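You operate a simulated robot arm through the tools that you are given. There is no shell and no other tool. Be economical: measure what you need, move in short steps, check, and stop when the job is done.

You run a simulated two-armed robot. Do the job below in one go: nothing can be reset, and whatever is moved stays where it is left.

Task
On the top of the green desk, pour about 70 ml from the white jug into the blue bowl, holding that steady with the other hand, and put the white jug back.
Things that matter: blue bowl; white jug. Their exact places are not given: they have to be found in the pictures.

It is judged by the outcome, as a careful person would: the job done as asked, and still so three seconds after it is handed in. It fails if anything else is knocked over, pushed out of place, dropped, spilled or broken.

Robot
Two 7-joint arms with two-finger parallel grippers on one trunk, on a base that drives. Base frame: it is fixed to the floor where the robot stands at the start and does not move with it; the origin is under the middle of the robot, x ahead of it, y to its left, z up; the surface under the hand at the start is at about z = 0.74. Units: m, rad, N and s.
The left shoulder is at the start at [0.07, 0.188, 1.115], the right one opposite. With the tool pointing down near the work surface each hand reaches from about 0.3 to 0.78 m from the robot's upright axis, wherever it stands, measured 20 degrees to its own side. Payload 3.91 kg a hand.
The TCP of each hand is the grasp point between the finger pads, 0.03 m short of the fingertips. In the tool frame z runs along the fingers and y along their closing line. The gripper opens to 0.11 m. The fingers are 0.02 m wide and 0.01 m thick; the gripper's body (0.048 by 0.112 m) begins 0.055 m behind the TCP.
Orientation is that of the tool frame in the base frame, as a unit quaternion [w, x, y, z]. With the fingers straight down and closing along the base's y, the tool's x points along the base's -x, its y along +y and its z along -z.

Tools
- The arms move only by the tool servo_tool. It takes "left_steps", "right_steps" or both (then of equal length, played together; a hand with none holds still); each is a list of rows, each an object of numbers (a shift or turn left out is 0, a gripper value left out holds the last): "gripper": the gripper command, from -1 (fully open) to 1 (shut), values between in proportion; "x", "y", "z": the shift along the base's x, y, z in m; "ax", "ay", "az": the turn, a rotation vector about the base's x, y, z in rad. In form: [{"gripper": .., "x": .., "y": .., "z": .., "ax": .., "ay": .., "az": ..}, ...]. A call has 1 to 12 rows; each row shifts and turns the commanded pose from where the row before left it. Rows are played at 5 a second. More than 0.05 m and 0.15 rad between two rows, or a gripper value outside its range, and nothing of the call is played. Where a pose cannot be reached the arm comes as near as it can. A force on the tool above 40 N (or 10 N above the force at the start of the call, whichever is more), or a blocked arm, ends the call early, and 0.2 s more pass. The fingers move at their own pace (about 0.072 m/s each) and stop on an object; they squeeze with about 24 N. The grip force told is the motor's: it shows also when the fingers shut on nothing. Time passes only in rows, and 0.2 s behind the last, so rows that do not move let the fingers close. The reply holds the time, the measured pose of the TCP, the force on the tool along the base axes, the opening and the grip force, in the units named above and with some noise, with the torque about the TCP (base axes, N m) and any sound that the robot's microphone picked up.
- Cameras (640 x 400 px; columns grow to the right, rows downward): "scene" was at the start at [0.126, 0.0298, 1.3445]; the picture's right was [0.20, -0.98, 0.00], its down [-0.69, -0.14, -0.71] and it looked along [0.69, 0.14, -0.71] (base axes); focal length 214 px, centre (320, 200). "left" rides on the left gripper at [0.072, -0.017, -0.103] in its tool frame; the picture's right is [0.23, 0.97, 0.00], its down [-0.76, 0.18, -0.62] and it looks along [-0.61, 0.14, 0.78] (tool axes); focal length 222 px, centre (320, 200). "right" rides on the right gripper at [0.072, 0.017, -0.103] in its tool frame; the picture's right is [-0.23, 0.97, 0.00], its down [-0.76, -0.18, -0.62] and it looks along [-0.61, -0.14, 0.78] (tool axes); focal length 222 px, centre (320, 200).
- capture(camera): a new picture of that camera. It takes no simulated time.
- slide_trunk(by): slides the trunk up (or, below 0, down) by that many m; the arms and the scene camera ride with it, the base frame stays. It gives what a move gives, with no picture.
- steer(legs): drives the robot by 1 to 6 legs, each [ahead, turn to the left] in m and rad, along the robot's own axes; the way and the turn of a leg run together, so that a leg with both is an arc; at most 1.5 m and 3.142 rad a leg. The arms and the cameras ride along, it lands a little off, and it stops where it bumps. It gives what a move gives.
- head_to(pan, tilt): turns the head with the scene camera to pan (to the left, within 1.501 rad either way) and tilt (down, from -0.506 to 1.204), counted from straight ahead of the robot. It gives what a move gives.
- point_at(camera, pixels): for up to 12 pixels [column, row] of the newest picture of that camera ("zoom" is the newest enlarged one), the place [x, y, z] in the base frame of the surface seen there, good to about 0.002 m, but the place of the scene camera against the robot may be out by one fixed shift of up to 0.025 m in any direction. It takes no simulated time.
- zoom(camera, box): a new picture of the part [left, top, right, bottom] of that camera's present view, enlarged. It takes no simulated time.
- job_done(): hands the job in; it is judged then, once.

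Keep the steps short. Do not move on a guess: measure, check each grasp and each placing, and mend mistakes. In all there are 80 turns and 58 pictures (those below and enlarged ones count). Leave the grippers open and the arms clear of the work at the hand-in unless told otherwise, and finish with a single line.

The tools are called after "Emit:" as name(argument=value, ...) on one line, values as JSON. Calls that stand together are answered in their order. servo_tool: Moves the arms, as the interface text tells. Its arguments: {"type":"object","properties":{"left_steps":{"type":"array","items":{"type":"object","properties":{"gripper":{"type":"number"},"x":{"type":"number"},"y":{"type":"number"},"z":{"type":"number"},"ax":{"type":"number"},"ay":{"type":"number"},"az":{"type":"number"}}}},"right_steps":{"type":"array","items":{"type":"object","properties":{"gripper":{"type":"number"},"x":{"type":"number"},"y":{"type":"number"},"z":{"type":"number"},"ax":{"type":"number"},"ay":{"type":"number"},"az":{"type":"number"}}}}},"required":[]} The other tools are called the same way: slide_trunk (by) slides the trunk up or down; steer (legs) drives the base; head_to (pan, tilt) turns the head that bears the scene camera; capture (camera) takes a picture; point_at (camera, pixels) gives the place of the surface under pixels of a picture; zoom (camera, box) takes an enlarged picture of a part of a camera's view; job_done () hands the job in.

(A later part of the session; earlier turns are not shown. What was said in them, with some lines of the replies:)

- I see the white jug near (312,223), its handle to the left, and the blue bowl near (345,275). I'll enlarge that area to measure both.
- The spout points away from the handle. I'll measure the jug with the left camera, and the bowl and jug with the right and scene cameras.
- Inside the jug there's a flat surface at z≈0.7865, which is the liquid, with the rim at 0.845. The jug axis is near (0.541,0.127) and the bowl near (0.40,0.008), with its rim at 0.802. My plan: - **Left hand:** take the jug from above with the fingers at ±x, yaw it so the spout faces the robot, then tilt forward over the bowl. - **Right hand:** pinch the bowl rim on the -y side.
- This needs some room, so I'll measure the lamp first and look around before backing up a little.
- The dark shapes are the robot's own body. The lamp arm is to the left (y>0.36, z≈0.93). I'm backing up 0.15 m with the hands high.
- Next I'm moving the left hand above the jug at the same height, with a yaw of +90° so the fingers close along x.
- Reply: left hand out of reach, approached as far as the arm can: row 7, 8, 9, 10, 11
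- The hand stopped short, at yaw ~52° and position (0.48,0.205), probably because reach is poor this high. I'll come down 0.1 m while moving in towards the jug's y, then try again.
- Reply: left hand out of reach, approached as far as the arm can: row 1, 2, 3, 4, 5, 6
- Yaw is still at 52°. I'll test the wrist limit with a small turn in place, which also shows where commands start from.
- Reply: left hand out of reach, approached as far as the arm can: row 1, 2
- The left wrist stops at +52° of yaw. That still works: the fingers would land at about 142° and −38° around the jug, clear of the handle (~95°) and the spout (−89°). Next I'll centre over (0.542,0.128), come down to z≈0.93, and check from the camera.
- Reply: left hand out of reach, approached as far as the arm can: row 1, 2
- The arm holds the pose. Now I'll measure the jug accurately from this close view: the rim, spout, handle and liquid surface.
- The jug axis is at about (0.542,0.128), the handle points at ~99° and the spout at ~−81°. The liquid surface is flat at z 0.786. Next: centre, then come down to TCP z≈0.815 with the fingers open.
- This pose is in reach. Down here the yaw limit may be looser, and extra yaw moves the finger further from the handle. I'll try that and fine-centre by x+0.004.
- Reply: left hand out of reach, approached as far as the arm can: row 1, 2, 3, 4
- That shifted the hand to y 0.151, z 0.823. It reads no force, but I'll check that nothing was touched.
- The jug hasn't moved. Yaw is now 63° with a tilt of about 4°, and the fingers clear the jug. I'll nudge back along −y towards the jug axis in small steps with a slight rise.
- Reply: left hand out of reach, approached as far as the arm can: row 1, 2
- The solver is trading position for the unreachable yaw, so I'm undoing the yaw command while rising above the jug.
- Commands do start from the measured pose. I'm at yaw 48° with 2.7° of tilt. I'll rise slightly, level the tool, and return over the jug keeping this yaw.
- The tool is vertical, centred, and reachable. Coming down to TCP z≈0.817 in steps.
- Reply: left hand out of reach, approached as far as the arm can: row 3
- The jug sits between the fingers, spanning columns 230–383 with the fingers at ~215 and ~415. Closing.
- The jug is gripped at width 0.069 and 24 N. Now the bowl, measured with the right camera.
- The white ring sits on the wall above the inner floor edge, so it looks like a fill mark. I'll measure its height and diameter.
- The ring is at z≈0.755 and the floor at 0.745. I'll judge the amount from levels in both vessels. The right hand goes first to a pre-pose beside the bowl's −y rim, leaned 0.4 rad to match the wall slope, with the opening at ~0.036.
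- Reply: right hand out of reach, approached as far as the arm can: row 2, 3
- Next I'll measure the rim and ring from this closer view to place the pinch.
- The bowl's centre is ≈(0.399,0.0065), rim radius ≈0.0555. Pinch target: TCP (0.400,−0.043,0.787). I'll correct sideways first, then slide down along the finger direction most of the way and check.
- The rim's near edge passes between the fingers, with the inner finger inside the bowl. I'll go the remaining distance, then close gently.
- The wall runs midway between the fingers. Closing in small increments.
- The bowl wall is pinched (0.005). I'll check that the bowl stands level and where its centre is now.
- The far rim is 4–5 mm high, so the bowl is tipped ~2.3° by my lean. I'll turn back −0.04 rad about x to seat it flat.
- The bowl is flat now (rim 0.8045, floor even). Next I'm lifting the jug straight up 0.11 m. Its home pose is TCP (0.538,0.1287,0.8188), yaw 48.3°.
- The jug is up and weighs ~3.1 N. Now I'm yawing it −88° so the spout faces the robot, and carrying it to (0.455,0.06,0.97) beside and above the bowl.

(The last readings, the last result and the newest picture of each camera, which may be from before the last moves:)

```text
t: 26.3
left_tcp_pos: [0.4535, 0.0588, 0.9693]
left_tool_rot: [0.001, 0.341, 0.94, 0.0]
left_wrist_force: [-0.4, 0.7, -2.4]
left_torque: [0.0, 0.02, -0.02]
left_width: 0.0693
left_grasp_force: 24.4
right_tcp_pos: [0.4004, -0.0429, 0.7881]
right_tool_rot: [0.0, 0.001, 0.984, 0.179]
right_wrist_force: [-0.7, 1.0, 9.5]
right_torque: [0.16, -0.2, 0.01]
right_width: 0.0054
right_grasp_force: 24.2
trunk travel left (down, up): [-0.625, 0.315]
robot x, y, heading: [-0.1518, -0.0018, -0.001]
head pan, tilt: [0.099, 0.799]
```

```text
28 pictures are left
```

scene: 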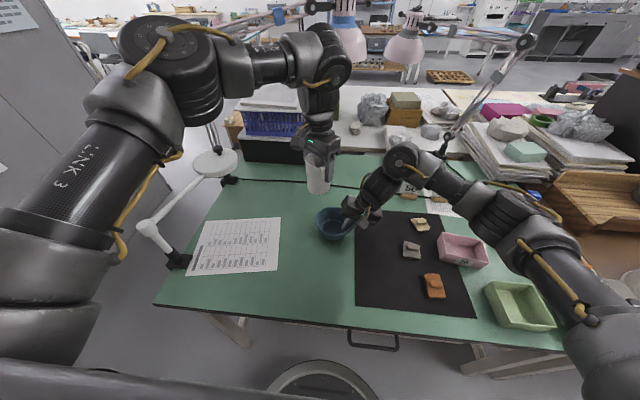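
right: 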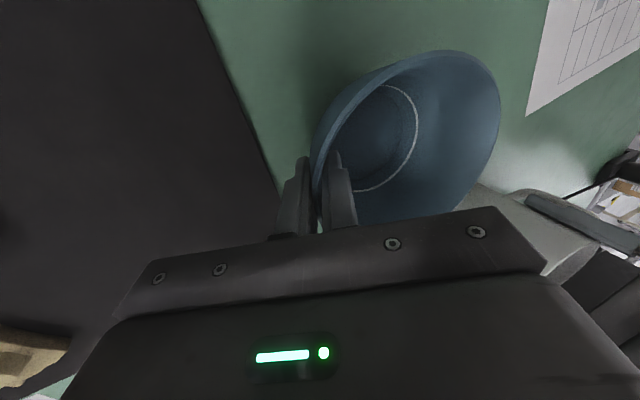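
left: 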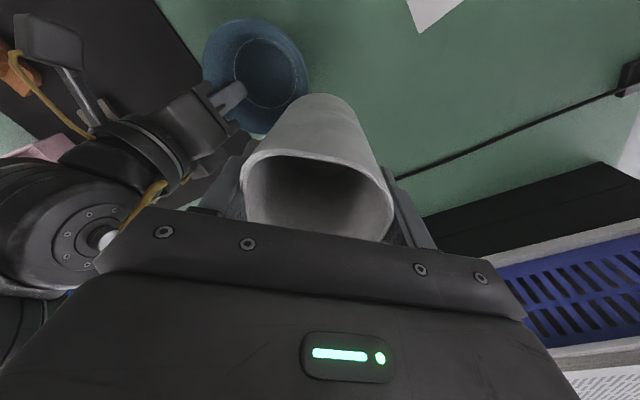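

Yaw is −40°, so the spout points to about −169°. I'll tilt to 45°, too little to pour, while bringing the spout over the bowl around (0.415,0.035,0.89).

Emit:
servo_tool(left_steps=[{"x": 0.0015, "y": -0.0025, "z": -0.01, "ax": 0.0243, "ay": -0.1277}, {"x": 0.0015, "y": -0.0025, "z": -0.01, "ax": 0.0243, "ay": -0.1277}, {"x": 0.0015, "y": -0.0025, "z": -0.01, "ax": 0.0243, "ay": -0.1277}, {"x": 0.0015, "y": -0.0025, "z": -0.01, "ax": 0.0243, "ay": -0.1277}, {"x": 0.0015, "y": -0.0025, "z": -0.01, "ax": 0.0243, "ay": -0.1277}, {"x": 0.0015, "y": -0.0025, "z": -0.01, "ax": 0.0243, "ay": -0.1277}, {"x": 0}])

Emit:
capture(camera="scene")

Emit:
capture(camera="right")

Emit:
capture(camera="left")

```text
t: 27.9
left_tcp_pos: [0.463, 0.0448, 0.9089]
left_tool_rot: [0.328, 0.315, 0.869, 0.192]
left_wrist_force: [0.7, 0.3, -3.1]
left_torque: [-0.02, 0.07, 0.0]
left_width: 0.069
left_grasp_force: 24.1
right_tcp_pos: [0.4011, -0.0426, 0.7862]
right_tool_rot: [0.0, 0.001, 0.984, 0.178]
right_wrist_force: [-0.9, 0.8, 7.5]
right_torque: [0.16, -0.13, 0.02]
right_width: 0.0051
right_grasp_force: 24.2
trunk travel left (down, up): [-0.625, 0.315]
robot x, y, heading: [-0.1516, -0.0018, -0.002]
head pan, tilt: [0.099, 0.799]
```

```text
27 pictures are left
```

scene: 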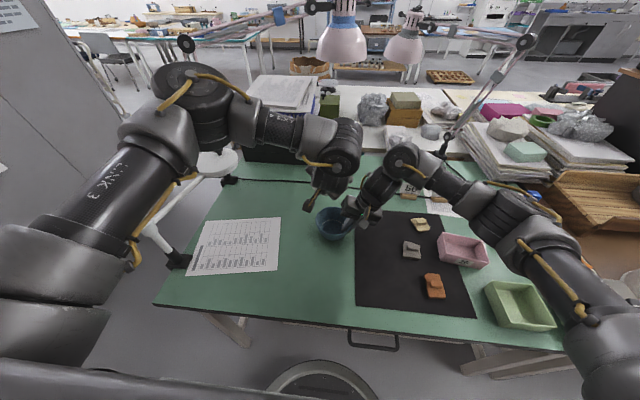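

```text
26 pictures are left
```

right: 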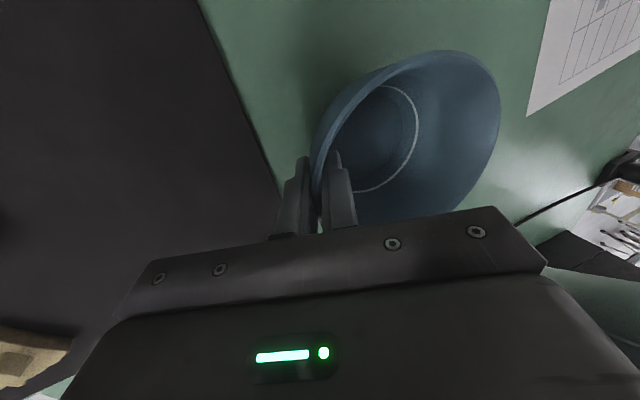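

```text
25 pictures are left
```

left: 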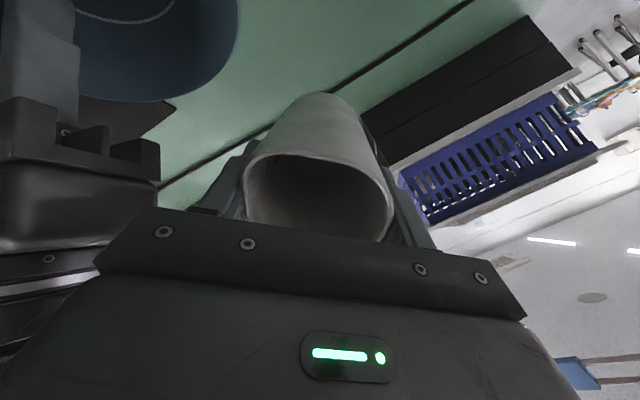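

The spout should be near (0.414,0.036,0.897). I'll check it, and how close the right gripper is, in the left picture.

Emit:
point_at(camera="left", pixels=[[155, 200], [155, 150], [70, 100], [50, 290], [98, 262], [146, 212], [250, 165], [275, 156], [382, 195], [310, 190], [130, 60], [180, 80]])

```text
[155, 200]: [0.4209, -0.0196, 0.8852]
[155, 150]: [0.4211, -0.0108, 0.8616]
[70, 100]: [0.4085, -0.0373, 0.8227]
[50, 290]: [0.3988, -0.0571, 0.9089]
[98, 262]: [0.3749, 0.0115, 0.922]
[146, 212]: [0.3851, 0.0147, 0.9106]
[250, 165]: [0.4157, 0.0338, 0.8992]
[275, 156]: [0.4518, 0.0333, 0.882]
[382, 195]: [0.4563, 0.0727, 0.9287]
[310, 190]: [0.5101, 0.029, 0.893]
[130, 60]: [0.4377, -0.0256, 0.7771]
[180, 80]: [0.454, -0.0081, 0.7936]
```

The spout is at (0.416,0.034,0.899) and the two grippers are ~3 cm apart. Now tilting to 60°, keeping the spout in place, then I'll look for liquid in the bowl.

Emit:
servo_tool(left_steps=[{"x": -0.0016, "y": -0.0005, "z": 0.003, "ax": 0.0168, "ay": -0.0884}, {"x": -0.0016, "y": -0.0005, "z": 0.003, "ax": 0.0168, "ay": -0.0884}, {"x": -0.0016, "y": -0.0005, "z": 0.003, "ax": 0.0168, "ay": -0.0884}, {"x": 0}, {"x": 0}])

Emit:
zoom(camera="right", box=[300, 40, 520, 230])

```text
t: 29.1
left_tcp_pos: [0.4582, 0.0424, 0.9159]
left_tool_rot: [0.432, 0.293, 0.814, 0.254]
left_wrist_force: [0.7, -0.6, -1.1]
left_torque: [0.01, 0.12, -0.01]
left_width: 0.0693
left_grasp_force: 24.1
right_tcp_pos: [0.4003, -0.043, 0.7869]
right_tool_rot: [0.0, 0.001, 0.984, 0.178]
right_wrist_force: [-1.9, 0.8, 6.0]
right_torque: [0.15, -0.1, 0.05]
right_width: 0.0052
right_grasp_force: 24.4
trunk travel left (down, up): [-0.625, 0.315]
robot x, y, heading: [-0.1473, -0.0031, -0.001]
head pan, tilt: [0.099, 0.799]
```

```text
2.11 times, centred on (410, 135) of right
```

zoom: 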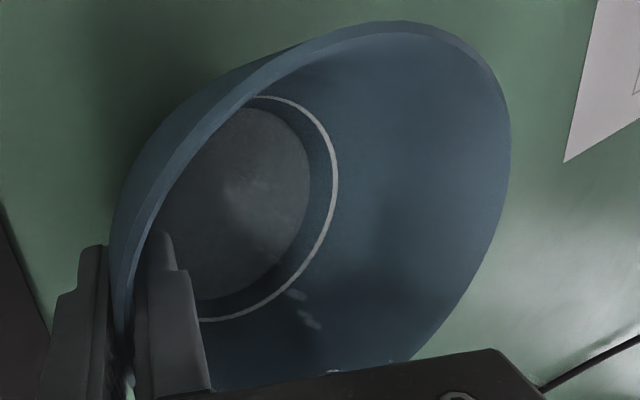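

Liquid has started running: there's grey on the bowl floor and drops at (300,310). I'll read the level.

Emit:
point_at(camera="zoom", pixels=[[230, 160], [250, 200], [280, 180], [230, 260], [320, 180], [335, 180], [300, 296], [210, 295], [300, 250]])

Emit:
servo_tool(left_steps=[{"x": 0}, {"x": 0}])

Emit:
zoom(camera="right", box=[300, 40, 520, 230])

```text
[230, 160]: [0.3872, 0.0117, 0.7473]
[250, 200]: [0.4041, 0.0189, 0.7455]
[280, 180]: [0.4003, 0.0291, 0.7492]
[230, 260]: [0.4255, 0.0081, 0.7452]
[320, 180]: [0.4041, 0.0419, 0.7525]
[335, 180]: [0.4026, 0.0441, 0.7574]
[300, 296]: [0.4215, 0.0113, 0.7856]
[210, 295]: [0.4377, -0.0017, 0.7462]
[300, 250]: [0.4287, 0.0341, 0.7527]
```

```text
t: 29.7
left_tcp_pos: [0.4579, 0.0427, 0.9167]
left_tool_rot: [0.432, 0.294, 0.814, 0.254]
left_wrist_force: [-0.1, 0.1, -2.6]
left_torque: [0.0, 0.05, -0.04]
left_width: 0.0695
left_grasp_force: 24.0
right_tcp_pos: [0.4009, -0.0423, 0.7878]
right_tool_rot: [-0.001, 0.002, 0.984, 0.179]
right_wrist_force: [-0.8, 0.5, 6.3]
right_torque: [0.11, -0.13, 0.04]
right_width: 0.0051
right_grasp_force: 24.0
trunk travel left (down, up): [-0.625, 0.315]
robot x, y, heading: [-0.1507, 0.0013, -0.003]
head pan, tilt: [0.099, 0.799]
```

```text
2.11 times, centred on (410, 135) of right
```

zoom: 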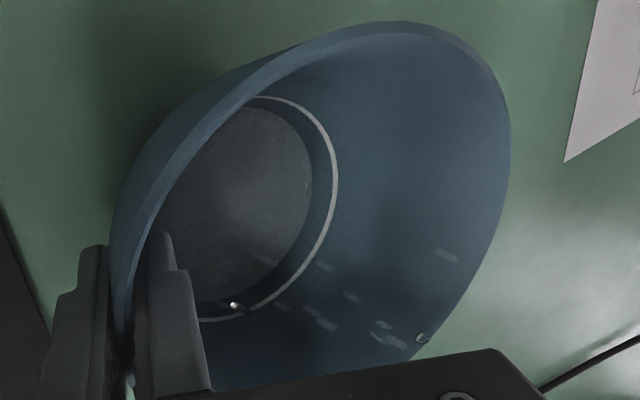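

Drops are falling. I'll check where they land relative to the rim.

Emit:
point_at(camera="zoom", pixels=[[421, 338], [445, 255], [382, 325], [350, 297], [325, 324], [322, 266], [233, 305], [250, 180], [300, 200], [392, 341]])

Emit:
servo_tool(left_steps=[{"x": 0}, {"x": 0}, {"x": 0}, {"x": 0}])

Emit:
zoom(camera="right", box=[300, 40, 520, 230])

```text
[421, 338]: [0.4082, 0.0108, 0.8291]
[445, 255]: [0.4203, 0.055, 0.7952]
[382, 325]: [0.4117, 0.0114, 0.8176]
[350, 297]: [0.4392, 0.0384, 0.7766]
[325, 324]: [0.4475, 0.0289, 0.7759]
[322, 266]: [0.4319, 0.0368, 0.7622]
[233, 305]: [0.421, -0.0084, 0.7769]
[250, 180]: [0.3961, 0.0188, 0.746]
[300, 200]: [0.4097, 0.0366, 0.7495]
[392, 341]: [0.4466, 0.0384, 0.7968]
```

```text
t: 30.7
left_tcp_pos: [0.4579, 0.0436, 0.9162]
left_tool_rot: [0.432, 0.293, 0.814, 0.255]
left_wrist_force: [-0.1, -0.5, -2.6]
left_torque: [0.0, 0.1, 0.0]
left_width: 0.0695
left_grasp_force: 24.6
right_tcp_pos: [0.3999, -0.0417, 0.7871]
right_tool_rot: [0.001, 0.002, 0.984, 0.179]
right_wrist_force: [-0.2, 1.0, 6.4]
right_torque: [0.1, -0.14, 0.02]
right_width: 0.005
right_grasp_force: 23.9
trunk travel left (down, up): [-0.625, 0.315]
robot x, y, heading: [-0.1518, -0.0006, -0.006]
head pan, tilt: [0.099, 0.799]
```

```text
2.11 times, centred on (410, 135) of right
```

zoom: 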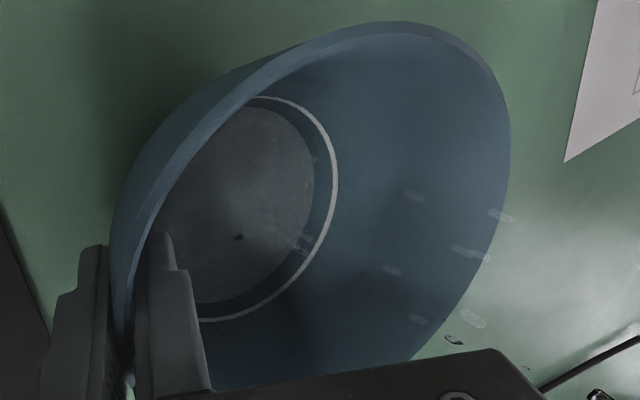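

Some marks show beyond the far rim, at (470,320) and (455,340). I need to know whether they're drops in the air or on the desk.

Emit:
point_at(camera="zoom", pixels=[[470, 320], [455, 341], [500, 215], [470, 254], [600, 395], [413, 196], [420, 320], [239, 237], [525, 367], [250, 180], [280, 150], [320, 160]])

Emit:
zoom(camera="scene", box=[270, 150, 400, 250])

```text
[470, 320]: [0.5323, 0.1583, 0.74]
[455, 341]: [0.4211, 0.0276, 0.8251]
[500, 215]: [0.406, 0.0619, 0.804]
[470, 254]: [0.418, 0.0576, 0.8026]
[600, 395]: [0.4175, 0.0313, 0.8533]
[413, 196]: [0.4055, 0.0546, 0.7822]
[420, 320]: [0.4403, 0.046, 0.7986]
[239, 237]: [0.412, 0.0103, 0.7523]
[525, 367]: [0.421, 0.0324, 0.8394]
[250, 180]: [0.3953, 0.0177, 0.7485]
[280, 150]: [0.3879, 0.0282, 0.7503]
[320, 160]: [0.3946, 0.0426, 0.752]
```

```text
4.00 times, centred on (335, 200) of scene
```

zoom: 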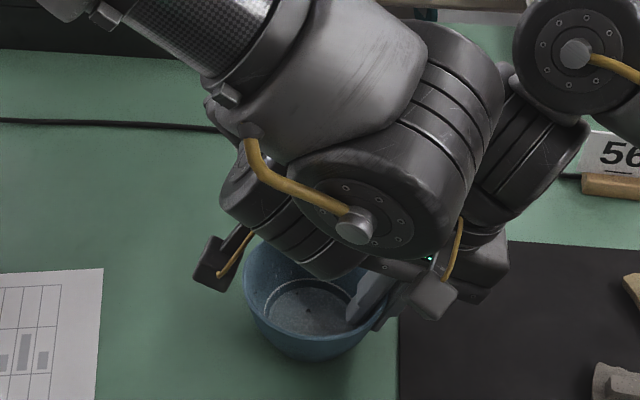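

The real drops fall in a line from the spout at (0.42,0.03) into the bowl, and the pale streaks come and go, so nothing has spilled. The level is ~0.749–0.750 and rising. I'll let this angle run out for 2 s and read again.

Emit:
servo_tool(left_steps=[{"x": 0}, {"x": 0}, {"x": 0}, {"x": 0}, {"x": 0}, {"x": 0}, {"x": 0}, {"x": 0}, {"x": 0}, {"x": 0}])

Emit:
zoom(camera="right", box=[300, 40, 520, 230])

Emit:
point_at(camera="zoom", pixels=[[250, 180], [280, 150], [230, 160], [300, 200], [260, 240], [220, 250], [320, 160], [335, 180], [270, 120], [240, 200]])

```text
t: 32.9
left_tcp_pos: [0.4586, 0.0442, 0.9166]
left_tool_rot: [0.432, 0.294, 0.814, 0.254]
left_wrist_force: [-0.4, -0.1, -1.6]
left_torque: [-0.02, 0.08, 0.0]
left_width: 0.0694
left_grasp_force: 24.3
right_tcp_pos: [0.4008, -0.0433, 0.7866]
right_tool_rot: [0.0, 0.001, 0.984, 0.179]
right_wrist_force: [0.8, 0.7, 5.5]
right_torque: [0.1, -0.17, 0.0]
right_width: 0.005
right_grasp_force: 24.5
trunk travel left (down, up): [-0.625, 0.315]
robot x, y, heading: [-0.1488, -0.0016, 0.001]
head pan, tilt: [0.099, 0.799]
```

```text
2.11 times, centred on (410, 135) of right
```

zoom: 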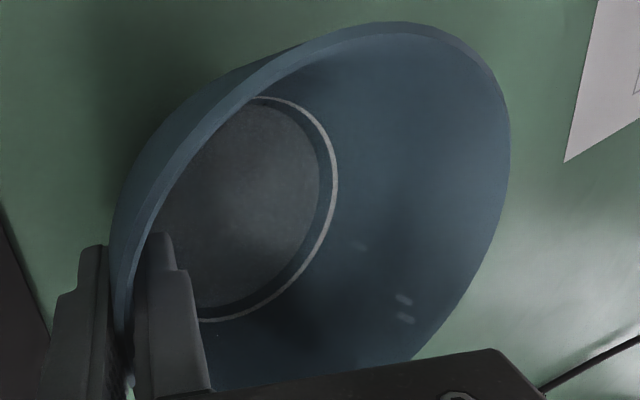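

```text
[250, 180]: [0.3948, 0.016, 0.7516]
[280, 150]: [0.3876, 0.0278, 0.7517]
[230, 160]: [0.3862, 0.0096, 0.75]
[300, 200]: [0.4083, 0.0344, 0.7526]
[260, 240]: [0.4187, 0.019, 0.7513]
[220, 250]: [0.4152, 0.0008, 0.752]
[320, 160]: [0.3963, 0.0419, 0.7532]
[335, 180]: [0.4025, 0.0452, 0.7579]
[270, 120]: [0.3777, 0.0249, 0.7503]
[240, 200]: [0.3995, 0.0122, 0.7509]
```

The bowl level is ~0.7515, about 5.5 mm deep or roughly 20 ml, and the flow is nearly stopped. 70 ml should come to z≈0.763. Next tilt to 64° and let it run.

Emit:
servo_tool(left_steps=[{"x": -0.0008, "z": 0.0015, "ax": 0.0065, "ay": -0.0344}, {"x": -0.0008, "z": 0.0015, "ax": 0.0065, "ay": -0.0344}, {"x": 0}, {"x": 0}, {"x": 0}, {"x": 0}, {"x": 0}, {"x": 0}, {"x": 0}, {"x": 0}, {"x": 0}, {"x": 0}])

Emit:
zoom(camera="right", box=[300, 40, 520, 230])

Emit:
point_at(camera="zoom", pixels=[[250, 180], [280, 150], [230, 160], [300, 200], [260, 240], [220, 250], [320, 160], [335, 180], [270, 120], [240, 200]])

```text
t: 35.5
left_tcp_pos: [0.4661, 0.0423, 0.92]
left_tool_rot: [0.455, 0.29, 0.798, 0.27]
left_wrist_force: [0.8, -0.4, -1.5]
left_torque: [-0.01, 0.07, 0.0]
left_width: 0.0692
left_grasp_force: 23.9
left hand out of reach, approached as far as the arm can: row 2
right_tcp_pos: [0.4003, -0.0435, 0.7866]
right_tool_rot: [0.0, 0.001, 0.984, 0.179]
right_wrist_force: [-0.7, -0.8, 4.0]
right_torque: [0.03, -0.16, 0.01]
right_width: 0.0052
right_grasp_force: 23.7
trunk travel left (down, up): [-0.625, 0.315]
robot x, y, heading: [-0.1506, -0.0009, 0.003]
head pan, tilt: [0.099, 0.799]
```

```text
2.11 times, centred on (410, 135) of right
```

zoom: 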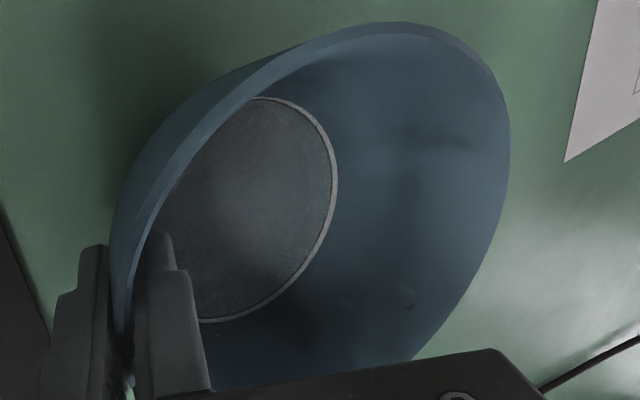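

```text
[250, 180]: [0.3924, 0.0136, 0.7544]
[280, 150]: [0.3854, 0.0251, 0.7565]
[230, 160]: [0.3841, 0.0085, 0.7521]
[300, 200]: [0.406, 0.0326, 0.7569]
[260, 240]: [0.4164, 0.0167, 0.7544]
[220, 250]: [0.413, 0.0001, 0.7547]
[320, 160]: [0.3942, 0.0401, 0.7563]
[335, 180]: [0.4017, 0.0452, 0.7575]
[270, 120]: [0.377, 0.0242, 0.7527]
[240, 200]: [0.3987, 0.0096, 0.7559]
```

The liquid now reaches the ring. Geometry puts the ring at ~45–50 ml (11 mm deep, radius 35–38 mm), and the jug's tilt gives ~50 ml out, so another ~22 ml is needed, to level ≈0.762. The hand is near its wrist limit (x drifted to 0.466), so I'll try a small further tilt of 0.04 rad and see what it reaches.

Emit:
servo_tool(left_steps=[{"z": 0.001, "ax": 0.0037, "ay": -0.0196}, {"z": 0.001, "ax": 0.0037, "ay": -0.0196}, {"x": 0}, {"x": 0}])

Emit:
zoom(camera="right", box=[300, 40, 520, 230])

Emit:
point_at(camera="zoom", pixels=[[250, 180], [280, 150], [230, 160], [300, 200], [260, 240], [220, 250], [320, 160], [335, 180], [270, 120], [240, 200]])

```text
t: 36.5
left_tcp_pos: [0.4746, 0.04, 0.9241]
left_tool_rot: [0.471, 0.285, 0.787, 0.278]
left_wrist_force: [-0.6, -0.1, -2.4]
left_torque: [-0.03, 0.05, 0.03]
left_width: 0.0697
left_grasp_force: 24.4
left hand out of reach, approached as far as the arm can: row 1, 2
right_tcp_pos: [0.401, -0.0436, 0.7869]
right_tool_rot: [0.0, 0.0, 0.984, 0.178]
right_wrist_force: [1.0, 1.0, 4.5]
right_torque: [0.08, -0.15, 0.0]
right_width: 0.005
right_grasp_force: 24.2
trunk travel left (down, up): [-0.625, 0.315]
robot x, y, heading: [-0.1512, 0.0043, -0.006]
head pan, tilt: [0.099, 0.799]
```

```text
2.11 times, centred on (410, 135) of right
```

zoom: 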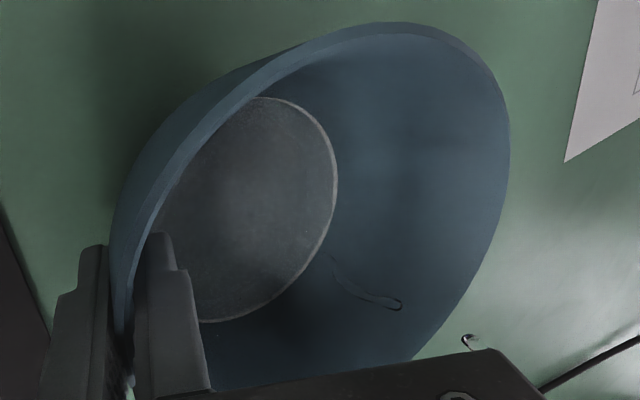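

```text
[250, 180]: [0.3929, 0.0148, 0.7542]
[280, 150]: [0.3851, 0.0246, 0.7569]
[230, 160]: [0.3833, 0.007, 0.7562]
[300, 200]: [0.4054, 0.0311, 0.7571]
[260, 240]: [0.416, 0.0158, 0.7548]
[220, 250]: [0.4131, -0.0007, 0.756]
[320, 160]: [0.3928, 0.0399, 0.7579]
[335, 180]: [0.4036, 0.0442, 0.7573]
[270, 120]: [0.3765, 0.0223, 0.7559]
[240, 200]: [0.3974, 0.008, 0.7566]
```

Tilt is 66.4°, but the hand slid to x 0.4746, putting the spout near x≈0.435. I'll check the stream is inside the rim (+x rim at ~0.452) while it runs.

Emit:
point_at(camera="zoom", pixels=[[468, 342], [396, 304], [365, 295], [340, 270]])

Emit:
capture(camera="left")

```text
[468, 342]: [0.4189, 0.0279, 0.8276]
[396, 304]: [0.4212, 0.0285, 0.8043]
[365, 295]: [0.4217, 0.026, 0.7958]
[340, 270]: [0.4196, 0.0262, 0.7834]
```

```text
17 pictures are left
```

left: 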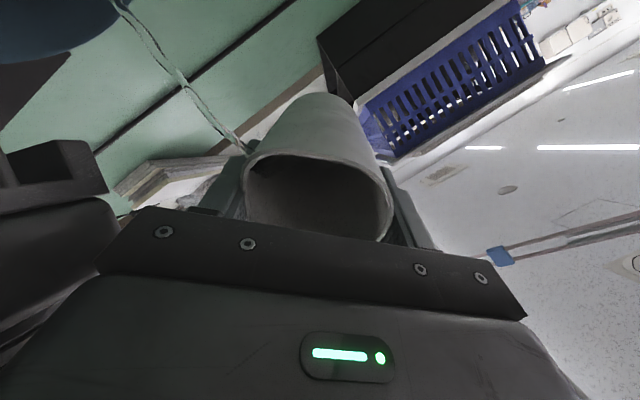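

The stream falls at (0.42,0.027), well inside the bowl. I'll hold ~1 s more, then read the level.

Emit:
servo_tool(left_steps=[{"x": 0}, {"x": 0}, {"x": 0}, {"x": 0}, {"x": 0}])

Emit:
zoom(camera="right", box=[300, 40, 520, 230])

Emit:
point_at(camera="zoom", pixels=[[250, 180], [280, 150], [230, 160], [300, 200], [260, 240], [220, 250], [320, 160], [335, 180], [270, 120], [240, 200], [345, 170]])

```text
t: 37.7
left_tcp_pos: [0.4746, 0.0401, 0.9241]
left_tool_rot: [0.47, 0.286, 0.787, 0.278]
left_wrist_force: [-0.2, -0.4, -1.5]
left_torque: [-0.01, 0.08, -0.01]
left_width: 0.0691
left_grasp_force: 24.2
right_tcp_pos: [0.4008, -0.043, 0.7876]
right_tool_rot: [0.0, 0.001, 0.984, 0.179]
right_wrist_force: [0.5, 0.5, 4.8]
right_torque: [0.08, -0.18, -0.01]
right_width: 0.0051
right_grasp_force: 23.7
trunk travel left (down, up): [-0.625, 0.315]
robot x, y, heading: [-0.1523, 0.0025, 0.004]
head pan, tilt: [0.099, 0.799]
```

```text
2.11 times, centred on (410, 135) of right
```

zoom: 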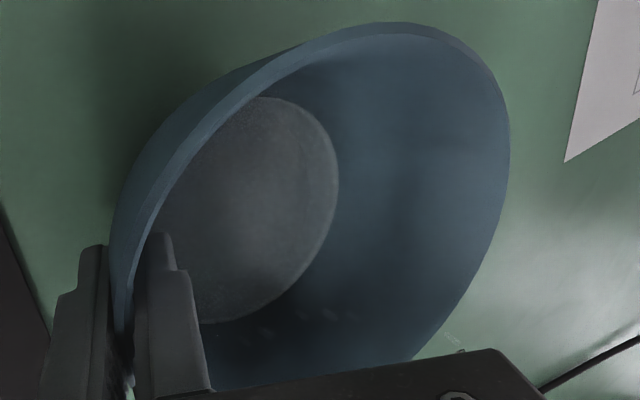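

```text
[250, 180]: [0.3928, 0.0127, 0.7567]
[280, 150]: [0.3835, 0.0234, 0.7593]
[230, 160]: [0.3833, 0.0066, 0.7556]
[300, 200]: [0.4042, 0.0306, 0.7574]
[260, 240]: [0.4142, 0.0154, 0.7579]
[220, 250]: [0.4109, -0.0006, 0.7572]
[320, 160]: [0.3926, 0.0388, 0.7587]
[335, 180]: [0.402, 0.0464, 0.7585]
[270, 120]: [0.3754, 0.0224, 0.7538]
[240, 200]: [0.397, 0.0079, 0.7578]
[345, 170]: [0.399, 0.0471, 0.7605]
```

The level is ~0.7577, now just over the ring (~50 ml), and the flow is slowing. One more small tilt of 0.045 rad, then hold ~1 s. The stream has ~2 cm of margin in x.

Emit:
servo_tool(left_steps=[{"x": -0.003, "z": 0.001, "ax": 0.0042, "ay": -0.022}, {"x": -0.003, "z": 0.001, "ax": 0.0042, "ay": -0.022}, {"x": 0}, {"x": 0}, {"x": 0}, {"x": 0}])

Emit:
zoom(camera="right", box=[300, 40, 520, 230])

Emit:
point_at(camera="zoom", pixels=[[250, 180], [280, 150], [230, 160], [300, 200], [260, 240], [220, 250], [320, 160], [335, 180], [270, 120], [240, 200], [345, 170]])

```text
t: 39.1
left_tcp_pos: [0.4849, 0.0373, 0.927]
left_tool_rot: [0.487, 0.281, 0.776, 0.287]
left_wrist_force: [0.6, -0.2, -1.9]
left_torque: [0.0, 0.05, -0.03]
left_width: 0.0692
left_grasp_force: 24.4
left hand out of reach, approached as far as the arm can: row 1, 2
right_tcp_pos: [0.4014, -0.0435, 0.7869]
right_tool_rot: [0.0, 0.001, 0.984, 0.179]
right_wrist_force: [-0.2, -0.2, 3.8]
right_torque: [0.04, -0.13, 0.06]
right_width: 0.0045
right_grasp_force: 24.5
trunk travel left (down, up): [-0.625, 0.315]
robot x, y, heading: [-0.1474, -0.001, -0.001]
head pan, tilt: [0.099, 0.799]
```

```text
2.11 times, centred on (410, 135) of right
```

zoom: 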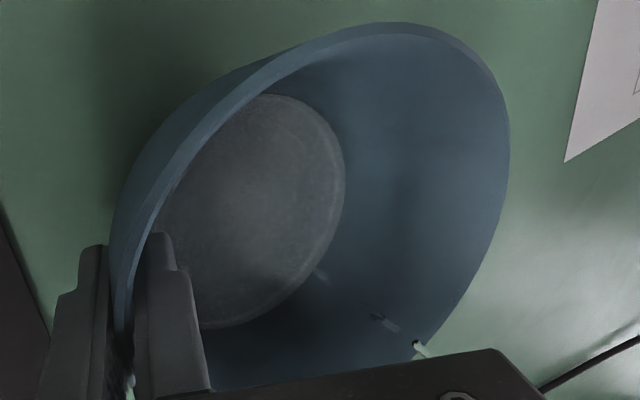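

```text
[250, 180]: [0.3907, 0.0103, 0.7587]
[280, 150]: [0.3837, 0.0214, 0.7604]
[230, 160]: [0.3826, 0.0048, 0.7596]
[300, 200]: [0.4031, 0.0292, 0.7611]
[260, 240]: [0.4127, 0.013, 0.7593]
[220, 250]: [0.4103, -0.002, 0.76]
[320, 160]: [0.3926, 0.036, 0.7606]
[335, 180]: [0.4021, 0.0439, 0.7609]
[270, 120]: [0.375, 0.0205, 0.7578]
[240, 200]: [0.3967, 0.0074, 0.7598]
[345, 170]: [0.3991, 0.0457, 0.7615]
```

The level is ~0.760 (≈60 ml). I'll check where the stream falls before letting the last bit run.

Emit:
point_at(camera="zoom", pixels=[[416, 346], [380, 318], [322, 275], [392, 325]])

```text
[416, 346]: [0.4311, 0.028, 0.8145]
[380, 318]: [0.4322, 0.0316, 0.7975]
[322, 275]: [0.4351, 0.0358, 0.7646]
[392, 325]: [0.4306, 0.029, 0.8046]
```

The stream is at x≈0.431, and the rim there is at 0.444, so it's inside. I'll hold 0.6 s more (≈+5 ml), then tilt back quickly while drawing the spout back over the bowl centre.

Emit:
servo_tool(left_steps=[{"x": 0}, {"x": 0}, {"x": 0}, {"x": -0.014, "y": 0.003, "z": -0.004, "ax": -0.0206, "ay": 0.108}, {"x": -0.012, "y": 0.003, "z": -0.004, "ax": -0.0243, "ay": 0.1277}, {"x": 0, "z": -0.003, "ax": -0.0243, "ay": 0.1277}, {"x": 0}, {"x": 0}])

Emit:
zoom(camera="right", box=[300, 40, 520, 230])

Emit:
point_at(camera="zoom", pixels=[[250, 180], [280, 150], [230, 160], [300, 200], [260, 240], [220, 250], [320, 160], [335, 180], [270, 120], [240, 200], [345, 170], [355, 180]])

```text
t: 40.9
left_tcp_pos: [0.4588, 0.0435, 0.9149]
left_tool_rot: [0.349, 0.31, 0.86, 0.206]
left_wrist_force: [-0.2, 0.3, -3.4]
left_torque: [0.01, 0.08, 0.03]
left_width: 0.0693
left_grasp_force: 23.7
right_tcp_pos: [0.401, -0.0422, 0.7873]
right_tool_rot: [0.0, 0.0, 0.984, 0.179]
right_wrist_force: [1.3, 0.7, 3.4]
right_torque: [0.04, -0.12, -0.03]
right_width: 0.0048
right_grasp_force: 23.8
trunk travel left (down, up): [-0.625, 0.315]
robot x, y, heading: [-0.1521, -0.0045, -0.002]
head pan, tilt: [0.099, 0.799]
```

```text
2.11 times, centred on (410, 135) of right
```

zoom: 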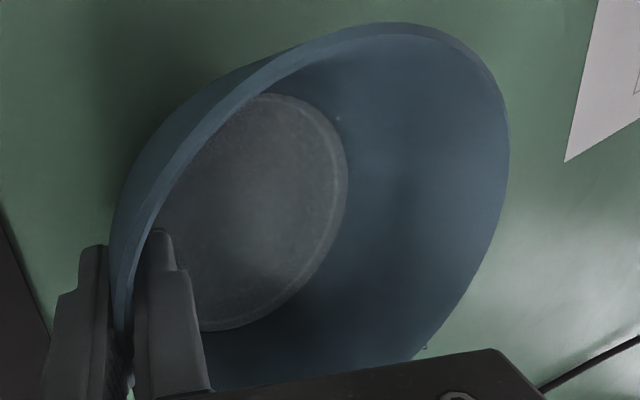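

```text
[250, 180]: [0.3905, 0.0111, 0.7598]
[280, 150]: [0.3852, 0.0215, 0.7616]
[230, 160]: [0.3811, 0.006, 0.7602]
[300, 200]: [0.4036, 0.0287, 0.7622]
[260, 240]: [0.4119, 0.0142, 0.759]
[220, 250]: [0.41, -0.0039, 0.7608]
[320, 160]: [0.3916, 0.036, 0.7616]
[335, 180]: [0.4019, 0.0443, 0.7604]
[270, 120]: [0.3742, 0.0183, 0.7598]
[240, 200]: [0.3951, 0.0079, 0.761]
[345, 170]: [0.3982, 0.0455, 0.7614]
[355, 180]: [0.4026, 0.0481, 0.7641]
```

The level is ~0.7607, 14.0 mm deep with radius ~40 mm, which is ≈60–65 ml. It needs a little more. I'll tip again to ~69°, with the spout slightly closer to the bowl centre in y, hold 0.8 s, and return.

Emit:
servo_tool(left_steps=[{"x": 0.005, "y": -0.004, "z": 0.004, "ax": 0.0229, "ay": -0.1205}, {"x": 0.005, "y": -0.004, "z": 0.004, "ax": 0.0229, "ay": -0.1205}, {"x": 0.008, "y": -0.002, "z": 0.004, "ax": 0.0229, "ay": -0.1205}, {"x": 0}, {"x": 0}, {"x": 0}, {"x": 0}, {"x": -0.012, "y": 0.003, "z": -0.004, "ax": -0.0206, "ay": 0.108}, {"x": -0.012, "y": 0.003, "z": -0.004, "ax": -0.0243, "ay": 0.1277}, {"x": 0, "z": -0.003, "ax": -0.0243, "ay": 0.1277}, {"x": 0}, {"x": 0}])

Emit:
zoom(camera="right", box=[300, 40, 520, 230])

Emit:
point_at(camera="zoom", pixels=[[250, 180], [280, 150], [230, 160], [300, 200], [260, 240], [220, 250], [320, 160], [335, 180], [270, 120], [240, 200], [345, 170], [355, 180]])

```text
t: 43.5
left_tcp_pos: [0.4588, 0.0395, 0.9175]
left_tool_rot: [0.347, 0.31, 0.861, 0.205]
left_wrist_force: [0.3, 0.9, -1.6]
left_torque: [0.0, 0.05, -0.02]
left_width: 0.0693
left_grasp_force: 24.1
left hand out of reach, approached as far as the arm can: row 3
right_tcp_pos: [0.4019, -0.0426, 0.7869]
right_tool_rot: [0.0, 0.001, 0.984, 0.179]
right_wrist_force: [0.9, 1.0, 3.4]
right_torque: [0.02, -0.17, 0.03]
right_width: 0.0046
right_grasp_force: 23.7
trunk travel left (down, up): [-0.625, 0.315]
robot x, y, heading: [-0.1547, 0.0035, -0.004]
head pan, tilt: [0.099, 0.799]
```

```text
2.11 times, centred on (410, 135) of right
```

zoom: 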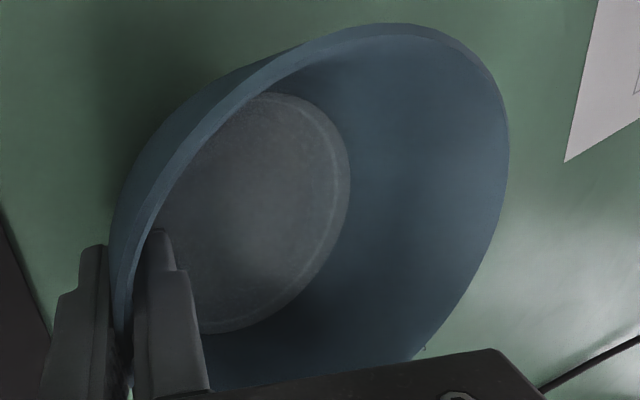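

```text
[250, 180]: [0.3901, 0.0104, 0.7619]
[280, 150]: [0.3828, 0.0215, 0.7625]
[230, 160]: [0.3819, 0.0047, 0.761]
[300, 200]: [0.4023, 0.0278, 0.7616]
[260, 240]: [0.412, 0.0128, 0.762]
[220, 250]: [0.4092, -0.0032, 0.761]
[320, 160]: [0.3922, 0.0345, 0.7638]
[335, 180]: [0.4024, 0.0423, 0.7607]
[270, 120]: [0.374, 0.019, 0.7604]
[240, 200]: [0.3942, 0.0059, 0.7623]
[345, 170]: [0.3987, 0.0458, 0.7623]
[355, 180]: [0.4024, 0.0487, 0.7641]
```

The level is now ~0.7618 (15.1 mm), which is ≈67–70 ml, so I stop pouring. A small speck at (425,348) needs checking, and then I'll bring the jug upright.

Emit:
point_at(camera="zoom", pixels=[[425, 348], [423, 345], [429, 350], [435, 345]])

Emit:
servo_tool(left_steps=[{"z": 0.006, "ax": -0.0255, "ay": 0.134}, {"z": 0.008, "ax": -0.0255, "ay": 0.134}, {"z": 0.01, "ax": -0.0255, "ay": 0.134}, {"y": 0.005, "z": 0.01, "ax": -0.0255, "ay": 0.134}, {"y": 0.005, "z": 0.01, "ax": -0.0255, "ay": 0.134}, {"y": 0.005, "z": 0.01, "ax": -0.0255, "ay": 0.134}, {"x": 0}])

```text
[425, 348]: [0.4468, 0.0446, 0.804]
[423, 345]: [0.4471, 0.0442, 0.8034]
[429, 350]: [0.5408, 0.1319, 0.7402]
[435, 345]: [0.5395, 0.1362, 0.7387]
```

```text
t: 45.1
left_tcp_pos: [0.4606, 0.0531, 0.9718]
left_tool_rot: [0.005, 0.34, 0.941, 0.002]
left_wrist_force: [-0.3, 0.3, -1.3]
left_torque: [0.0, 0.01, -0.01]
left_width: 0.0689
left_grasp_force: 24.0
right_tcp_pos: [0.4015, -0.0431, 0.7866]
right_tool_rot: [0.0, 0.002, 0.984, 0.177]
right_wrist_force: [1.0, -0.4, 3.6]
right_torque: [0.01, -0.14, -0.01]
right_width: 0.0046
right_grasp_force: 24.0
trunk travel left (down, up): [-0.625, 0.315]
robot x, y, heading: [-0.1501, 0.002, -0.004]
head pan, tilt: [0.099, 0.799]
```

The speck is a droplet on the bowl's rim, so no spill. The jug is upright again. I'm carrying it back above its home, yawing +88°.

Emit:
servo_tool(left_steps=[{"x": 0.0064, "y": 0.0063, "z": -0.0022, "az": 0.1281}, {"x": 0.0064, "y": 0.0063, "z": -0.0022, "az": 0.1281}, {"x": 0.0064, "y": 0.0063, "z": -0.0022, "az": 0.1281}, {"x": 0.0064, "y": 0.0063, "z": -0.0022, "az": 0.1281}, {"x": 0.0064, "y": 0.0063, "z": -0.0022, "az": 0.1281}, {"x": 0.0064, "y": 0.0063, "z": -0.0022, "az": 0.1281}, {"x": 0.0064, "y": 0.0063, "z": -0.0022, "az": 0.1281}, {"x": 0.0064, "y": 0.0063, "z": -0.0022, "az": 0.1281}, {"x": 0.0064, "y": 0.0063, "z": -0.0022, "az": 0.1281}, {"x": 0.0064, "y": 0.0063, "z": -0.0022, "az": 0.1281}, {"x": 0.0064, "y": 0.0063, "z": -0.0022, "az": 0.1281}, {"x": 0.0064, "y": 0.0063, "z": -0.0022, "az": 0.1281}])

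```text
t: 47.7
left_tcp_pos: [0.5365, 0.1285, 0.9453]
left_tool_rot: [0.003, -0.411, 0.912, 0.007]
left_wrist_force: [-0.5, 0.0, -1.9]
left_torque: [0.01, 0.01, -0.01]
left_width: 0.0694
left_grasp_force: 23.8
right_tcp_pos: [0.4011, -0.0434, 0.787]
right_tool_rot: [-0.001, 0.001, 0.984, 0.179]
right_wrist_force: [0.1, 1.5, 3.1]
right_torque: [0.06, -0.13, 0.02]
right_width: 0.0044
right_grasp_force: 23.9
trunk travel left (down, up): [-0.625, 0.315]
robot x, y, heading: [-0.1458, 0.0008, -0.001]
head pan, tilt: [0.099, 0.799]
```

Over home with a residual tilt of ~0.9°, which I'll correct while coming down slowly to z≈0.820.

Emit:
servo_tool(left_steps=[{"x": 0.001, "z": -0.03, "ax": -0.015}, {"z": -0.03}, {"z": -0.03}, {"z": -0.02}, {"z": -0.01}, {"z": -0.004}, {"z": 0}])

```text
t: 49.3
left_tcp_pos: [0.5371, 0.1297, 0.8219]
left_tool_rot: [0.0, -0.41, 0.912, -0.002]
left_wrist_force: [0.6, 0.4, -0.8]
left_torque: [-0.03, 0.01, -0.02]
left_width: 0.0692
left_grasp_force: 23.8
right_tcp_pos: [0.4011, -0.0422, 0.7875]
right_tool_rot: [0.001, 0.001, 0.984, 0.178]
right_wrist_force: [-0.6, 0.3, 2.7]
right_torque: [-0.07, -0.05, 0.04]
right_width: 0.0043
right_grasp_force: 23.7
trunk travel left (down, up): [-0.625, 0.315]
robot x, y, heading: [-0.1528, -0.0034, 0.004]
head pan, tilt: [0.099, 0.799]
```

Emit:
servo_tool(left_steps=[{"z": -0.0015}, {"z": -0.0015}, {"z": 0}])

```text
t: 50.1
left_tcp_pos: [0.5382, 0.1296, 0.82]
left_tool_rot: [0.002, -0.41, 0.912, -0.002]
left_wrist_force: [2.3, -1.2, 14.3]
left_torque: [0.36, -0.21, -0.07]
left_width: 0.0692
left_grasp_force: 23.6
right_tcp_pos: [0.3997, -0.044, 0.788]
right_tool_rot: [-0.001, 0.0, 0.984, 0.179]
right_wrist_force: [-0.1, 0.2, 0.3]
right_torque: [-0.14, 0.01, 0.03]
right_width: 0.0043
right_grasp_force: 23.9
trunk travel left (down, up): [-0.625, 0.315]
robot x, y, heading: [-0.1496, -0.0011, -0.003]
head pan, tilt: [0.099, 0.799]
```

The jug is on the desk, pressing with 14 N. I'll ease up a touch, open, and wait.

Emit:
servo_tool(left_steps=[{"z": 0.001}, {"gripper": 0.1}, {"gripper": -0.4}, {"gripper": -1}, {"x": 0}])

Emit:
capture(camera="left")

```text
t: 51.3
left_tcp_pos: [0.5383, 0.1294, 0.8184]
left_tool_rot: [-0.001, -0.41, 0.912, -0.001]
left_wrist_force: [0.2, -0.2, -0.2]
left_torque: [-0.03, -0.03, 0.04]
left_width: 0.1099
left_grasp_force: 0.1
right_tcp_pos: [0.4003, -0.0429, 0.7869]
right_tool_rot: [0.0, 0.001, 0.984, 0.179]
right_wrist_force: [0.3, -1.2, 1.3]
right_torque: [-0.09, -0.04, -0.02]
right_width: 0.0042
right_grasp_force: 24.0
trunk travel left (down, up): [-0.625, 0.315]
robot x, y, heading: [-0.1531, 0.0031, -0.0]
head pan, tilt: [0.099, 0.799]
```

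```text
12 pictures are left
```

left: 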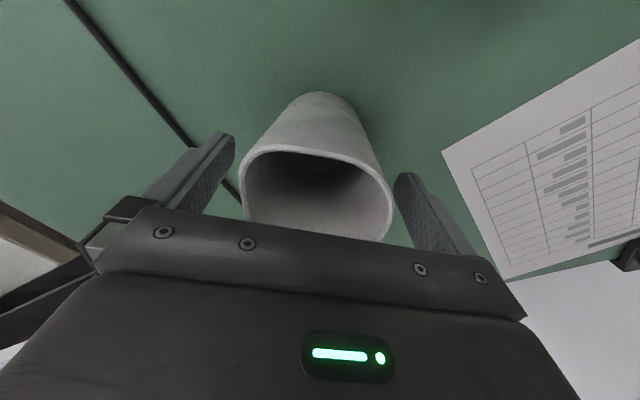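

The jug stands free. Raising the left hand straight up to see into it.

Emit:
servo_tool(left_steps=[{"z": 0.02}, {"z": 0.03}, {"z": 0.03}, {"z": 0.03}, {"x": 0}])

Emit:
zoom(camera="left", box=[250, 50, 370, 190])

Emit:
point_at(camera="zoom", pixels=[[320, 110], [300, 130], [340, 140], [310, 160], [330, 180], [350, 160], [290, 150], [215, 110], [425, 210], [310, 325], [360, 300], [270, 180]])

```text
t: 52.5
left_tcp_pos: [0.5381, 0.1274, 0.9291]
left_tool_rot: [-0.001, -0.41, 0.912, 0.0]
left_wrist_force: [0.5, -0.3, 0.6]
left_torque: [0.01, 0.03, -0.01]
left_width: 0.1098
left_grasp_force: 0.2
right_tcp_pos: [0.4015, -0.0442, 0.7871]
right_tool_rot: [-0.001, 0.0, 0.984, 0.178]
right_wrist_force: [0.5, -0.6, 1.8]
right_torque: [-0.08, -0.05, 0.02]
right_width: 0.0044
right_grasp_force: 23.8
trunk travel left (down, up): [-0.625, 0.315]
robot x, y, heading: [-0.1544, 0.001, -0.002]
head pan, tilt: [0.099, 0.799]
```

```text
2.86 times, centred on (310, 120) of left
```

zoom: 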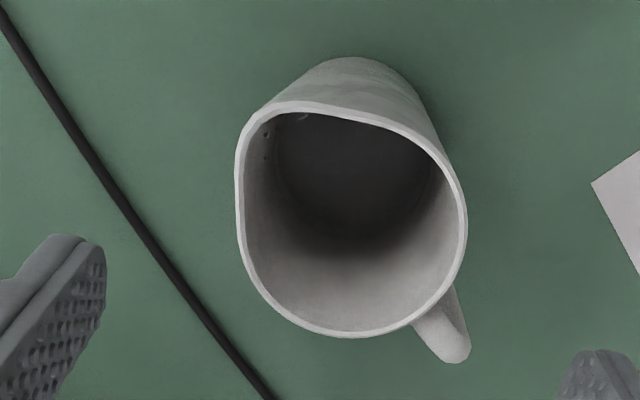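

```text
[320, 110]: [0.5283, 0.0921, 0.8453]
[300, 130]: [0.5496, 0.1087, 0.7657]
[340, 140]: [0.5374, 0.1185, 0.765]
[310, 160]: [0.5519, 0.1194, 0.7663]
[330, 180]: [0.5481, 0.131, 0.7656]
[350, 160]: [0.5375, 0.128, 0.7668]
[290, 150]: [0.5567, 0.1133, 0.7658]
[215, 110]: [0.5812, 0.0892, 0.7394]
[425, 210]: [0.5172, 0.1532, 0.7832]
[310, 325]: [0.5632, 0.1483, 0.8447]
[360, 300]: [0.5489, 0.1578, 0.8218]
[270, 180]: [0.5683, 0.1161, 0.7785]
```

The jug's level dropped from 0.7862 to 0.7659, or 20.3 mm. I'll pin down the inner radius from this same picture to work out the volume.

Emit:
point_at(camera="zoom", pixels=[[464, 225], [456, 225], [240, 215], [249, 215], [340, 335], [340, 328], [430, 290], [424, 286], [268, 300], [275, 295], [436, 170], [243, 150]])

Emit:
point_at(camera="right", pixels=[[375, 135]])

```text
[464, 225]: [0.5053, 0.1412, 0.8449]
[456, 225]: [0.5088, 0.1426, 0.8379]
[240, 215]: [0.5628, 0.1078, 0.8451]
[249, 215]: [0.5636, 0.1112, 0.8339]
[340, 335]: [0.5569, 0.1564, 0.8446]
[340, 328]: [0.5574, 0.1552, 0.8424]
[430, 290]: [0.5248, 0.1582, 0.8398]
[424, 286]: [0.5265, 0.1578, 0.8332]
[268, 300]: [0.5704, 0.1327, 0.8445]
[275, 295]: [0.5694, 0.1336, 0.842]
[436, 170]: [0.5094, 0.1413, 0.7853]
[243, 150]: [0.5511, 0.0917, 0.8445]
```

```text
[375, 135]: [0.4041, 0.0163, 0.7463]
```

The inner radius is ≈0.0315–0.032, so 63–65 ml left the jug, and the bowl reading gives ~67 ml. That's about 70 ml. The jug is back in place, so now I'll let go of the bowl, opening only to ~0.03.

Emit:
servo_tool(right_steps=[{"gripper": 0.85}, {"gripper": 0.7}, {"gripper": 0.5}, {"x": 0}, {"x": 0}])

Emit:
capture(camera="right")

```text
t: 53.7
left_tcp_pos: [0.5373, 0.1279, 0.9277]
left_tool_rot: [-0.001, -0.41, 0.912, 0.0]
left_wrist_force: [-0.4, -0.3, -0.3]
left_torque: [-0.02, 0.0, 0.0]
left_width: 0.1099
left_grasp_force: 0.0
right_tcp_pos: [0.4001, -0.0422, 0.7861]
right_tool_rot: [-0.001, 0.0, 0.984, 0.179]
right_wrist_force: [-1.2, 0.9, 0.5]
right_torque: [0.01, -0.01, 0.01]
right_width: 0.0275
right_grasp_force: 0.0
trunk travel left (down, up): [-0.625, 0.315]
robot x, y, heading: [-0.1479, 0.0022, 0.004]
head pan, tilt: [0.099, 0.799]
```

```text
10 pictures are left
```

right: 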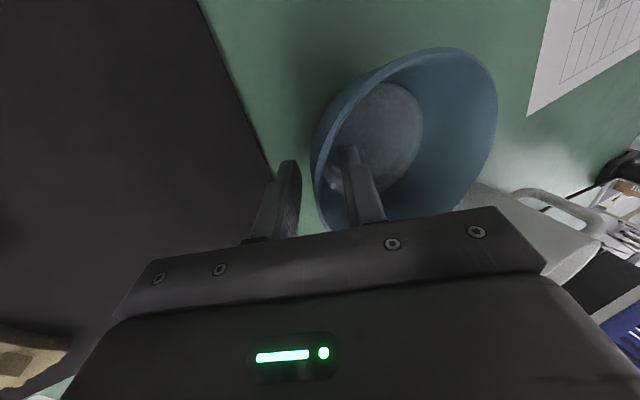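

Released, with the wall free between the fingers. Backing the right hand out along its finger direction, slowly at first.

Emit:
servo_tool(right_steps=[{"y": -0.0035, "z": 0.0094}, {"y": -0.007, "z": 0.0187}, {"y": -0.0105, "z": 0.028}, {"y": -0.0105, "z": 0.028}, {"y": -0.014, "z": 0.037}, {"y": -0.02, "z": 0.037}, {"y": -0.02, "z": 0.037, "gripper": -1}, {"x": 0}])

Emit:
capture(camera="right")

Emit:
zoom(camera="scene", box=[240, 140, 440, 300])

```text
t: 55.5
left_tcp_pos: [0.5378, 0.1265, 0.9286]
left_tool_rot: [-0.001, -0.41, 0.912, 0.0]
left_wrist_force: [0.7, -0.5, -0.2]
left_torque: [0.0, -0.01, 0.01]
left_width: 0.1101
left_grasp_force: 0.1
right_tcp_pos: [0.4013, -0.1306, 0.9825]
right_tool_rot: [-0.001, 0.001, 0.984, 0.178]
right_wrist_force: [0.6, 0.6, -0.2]
right_torque: [-0.02, 0.03, -0.01]
right_width: 0.1102
right_grasp_force: 0.1
trunk travel left (down, up): [-0.625, 0.315]
robot x, y, heading: [-0.1496, 0.0018, -0.0]
head pan, tilt: [0.099, 0.799]
```

```text
9 pictures are left
```

right: 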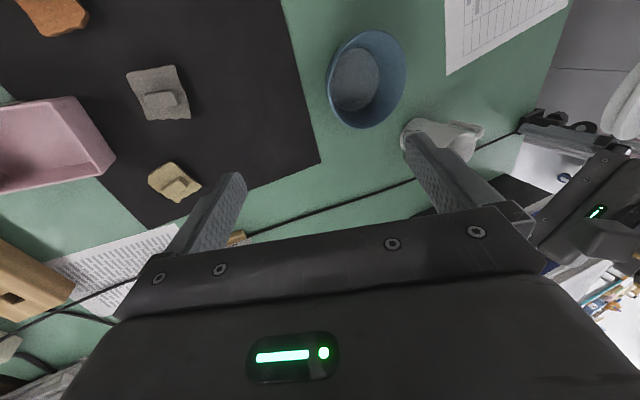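

```text
2.50 times, centred on (340, 220) of scene
```

zoom: 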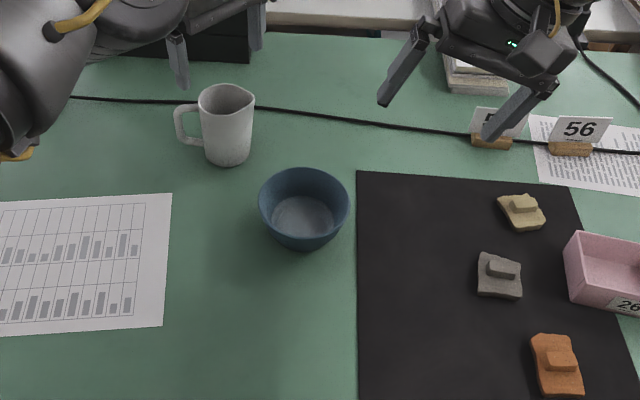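

The jug and bowl both stand in place, and the desk is dry around them. One more level reading from this view now that the bowl stands free.

Emit:
zoom(camera="right", box=[315, 20, 415, 140])

Emit:
point_at(camera="right", pixels=[[345, 75], [355, 65], [360, 90], [370, 80], [350, 95], [355, 80], [378, 80], [356, 50], [345, 105], [365, 70]])

```text
3.33 times, centred on (365, 80) of right
```

zoom: 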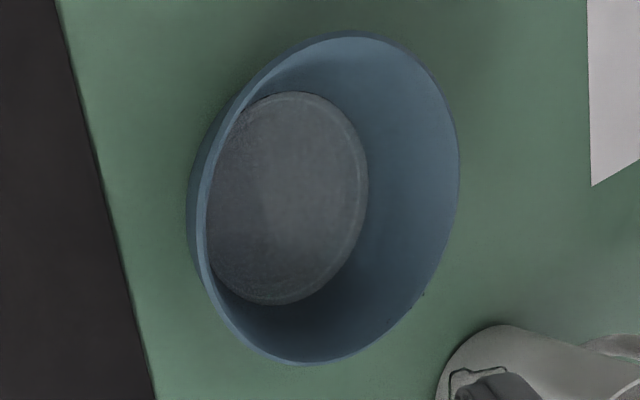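

```text
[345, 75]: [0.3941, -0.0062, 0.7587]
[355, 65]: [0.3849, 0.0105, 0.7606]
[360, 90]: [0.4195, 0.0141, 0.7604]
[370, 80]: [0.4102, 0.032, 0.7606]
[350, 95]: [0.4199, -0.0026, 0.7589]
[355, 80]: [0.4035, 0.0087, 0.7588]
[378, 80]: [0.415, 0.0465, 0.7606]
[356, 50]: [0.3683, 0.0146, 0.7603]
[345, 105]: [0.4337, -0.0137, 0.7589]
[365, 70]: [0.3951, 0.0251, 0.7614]
```

The level is 14.7 mm above the floor, ≈65 ml and steady. Last, I'll raise the left hand well clear of the jug, unwinding its yaw.

Emit:
servo_tool(left_steps=[{"z": 0.03, "az": -0.1}, {"z": 0.03, "az": -0.14}, {"z": 0.03, "az": -0.14, "x": -0.02}, {"z": 0.03, "az": -0.14, "x": -0.03}, {"z": 0.03, "az": -0.14, "x": -0.03}, {"x": 0}])

Emit:
capture(camera="scene")

```text
t: 56.9
left_tcp_pos: [0.4588, 0.1271, 1.0773]
left_tool_rot: [-0.001, -0.092, 0.996, 0.0]
left_wrist_force: [0.3, -0.6, -0.8]
left_torque: [0.0, 0.02, -0.01]
left_width: 0.11
left_grasp_force: 0.0
right_tcp_pos: [0.4021, -0.1294, 0.9812]
right_tool_rot: [0.0, 0.001, 0.984, 0.179]
right_wrist_force: [0.0, -0.6, -0.2]
right_torque: [-0.05, -0.02, -0.04]
right_width: 0.1098
right_grasp_force: 0.1
trunk travel left (down, up): [-0.625, 0.315]
robot x, y, heading: [-0.1479, 0.0008, -0.004]
head pan, tilt: [0.099, 0.799]
```

```text
6 pictures are left
```

scene: 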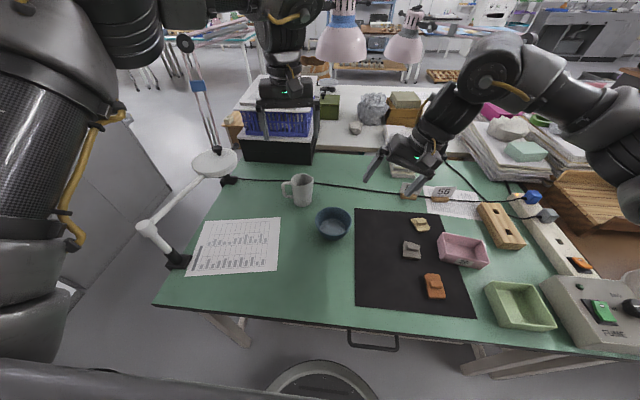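

The jug and bowl are standing, nothing else has moved, and both hands are open and clear, so I'm handing in.

Emit:
job_done()

```text
The job is handed in.
```

I poured an estimated 65 ml (aiming for 70 ml) from the white jug into the blue bowl while the right hand held the bowl, put the jug back within about 5 mm of where it stood, and saw no spill on the desk, only one droplet on the bowl's rim.
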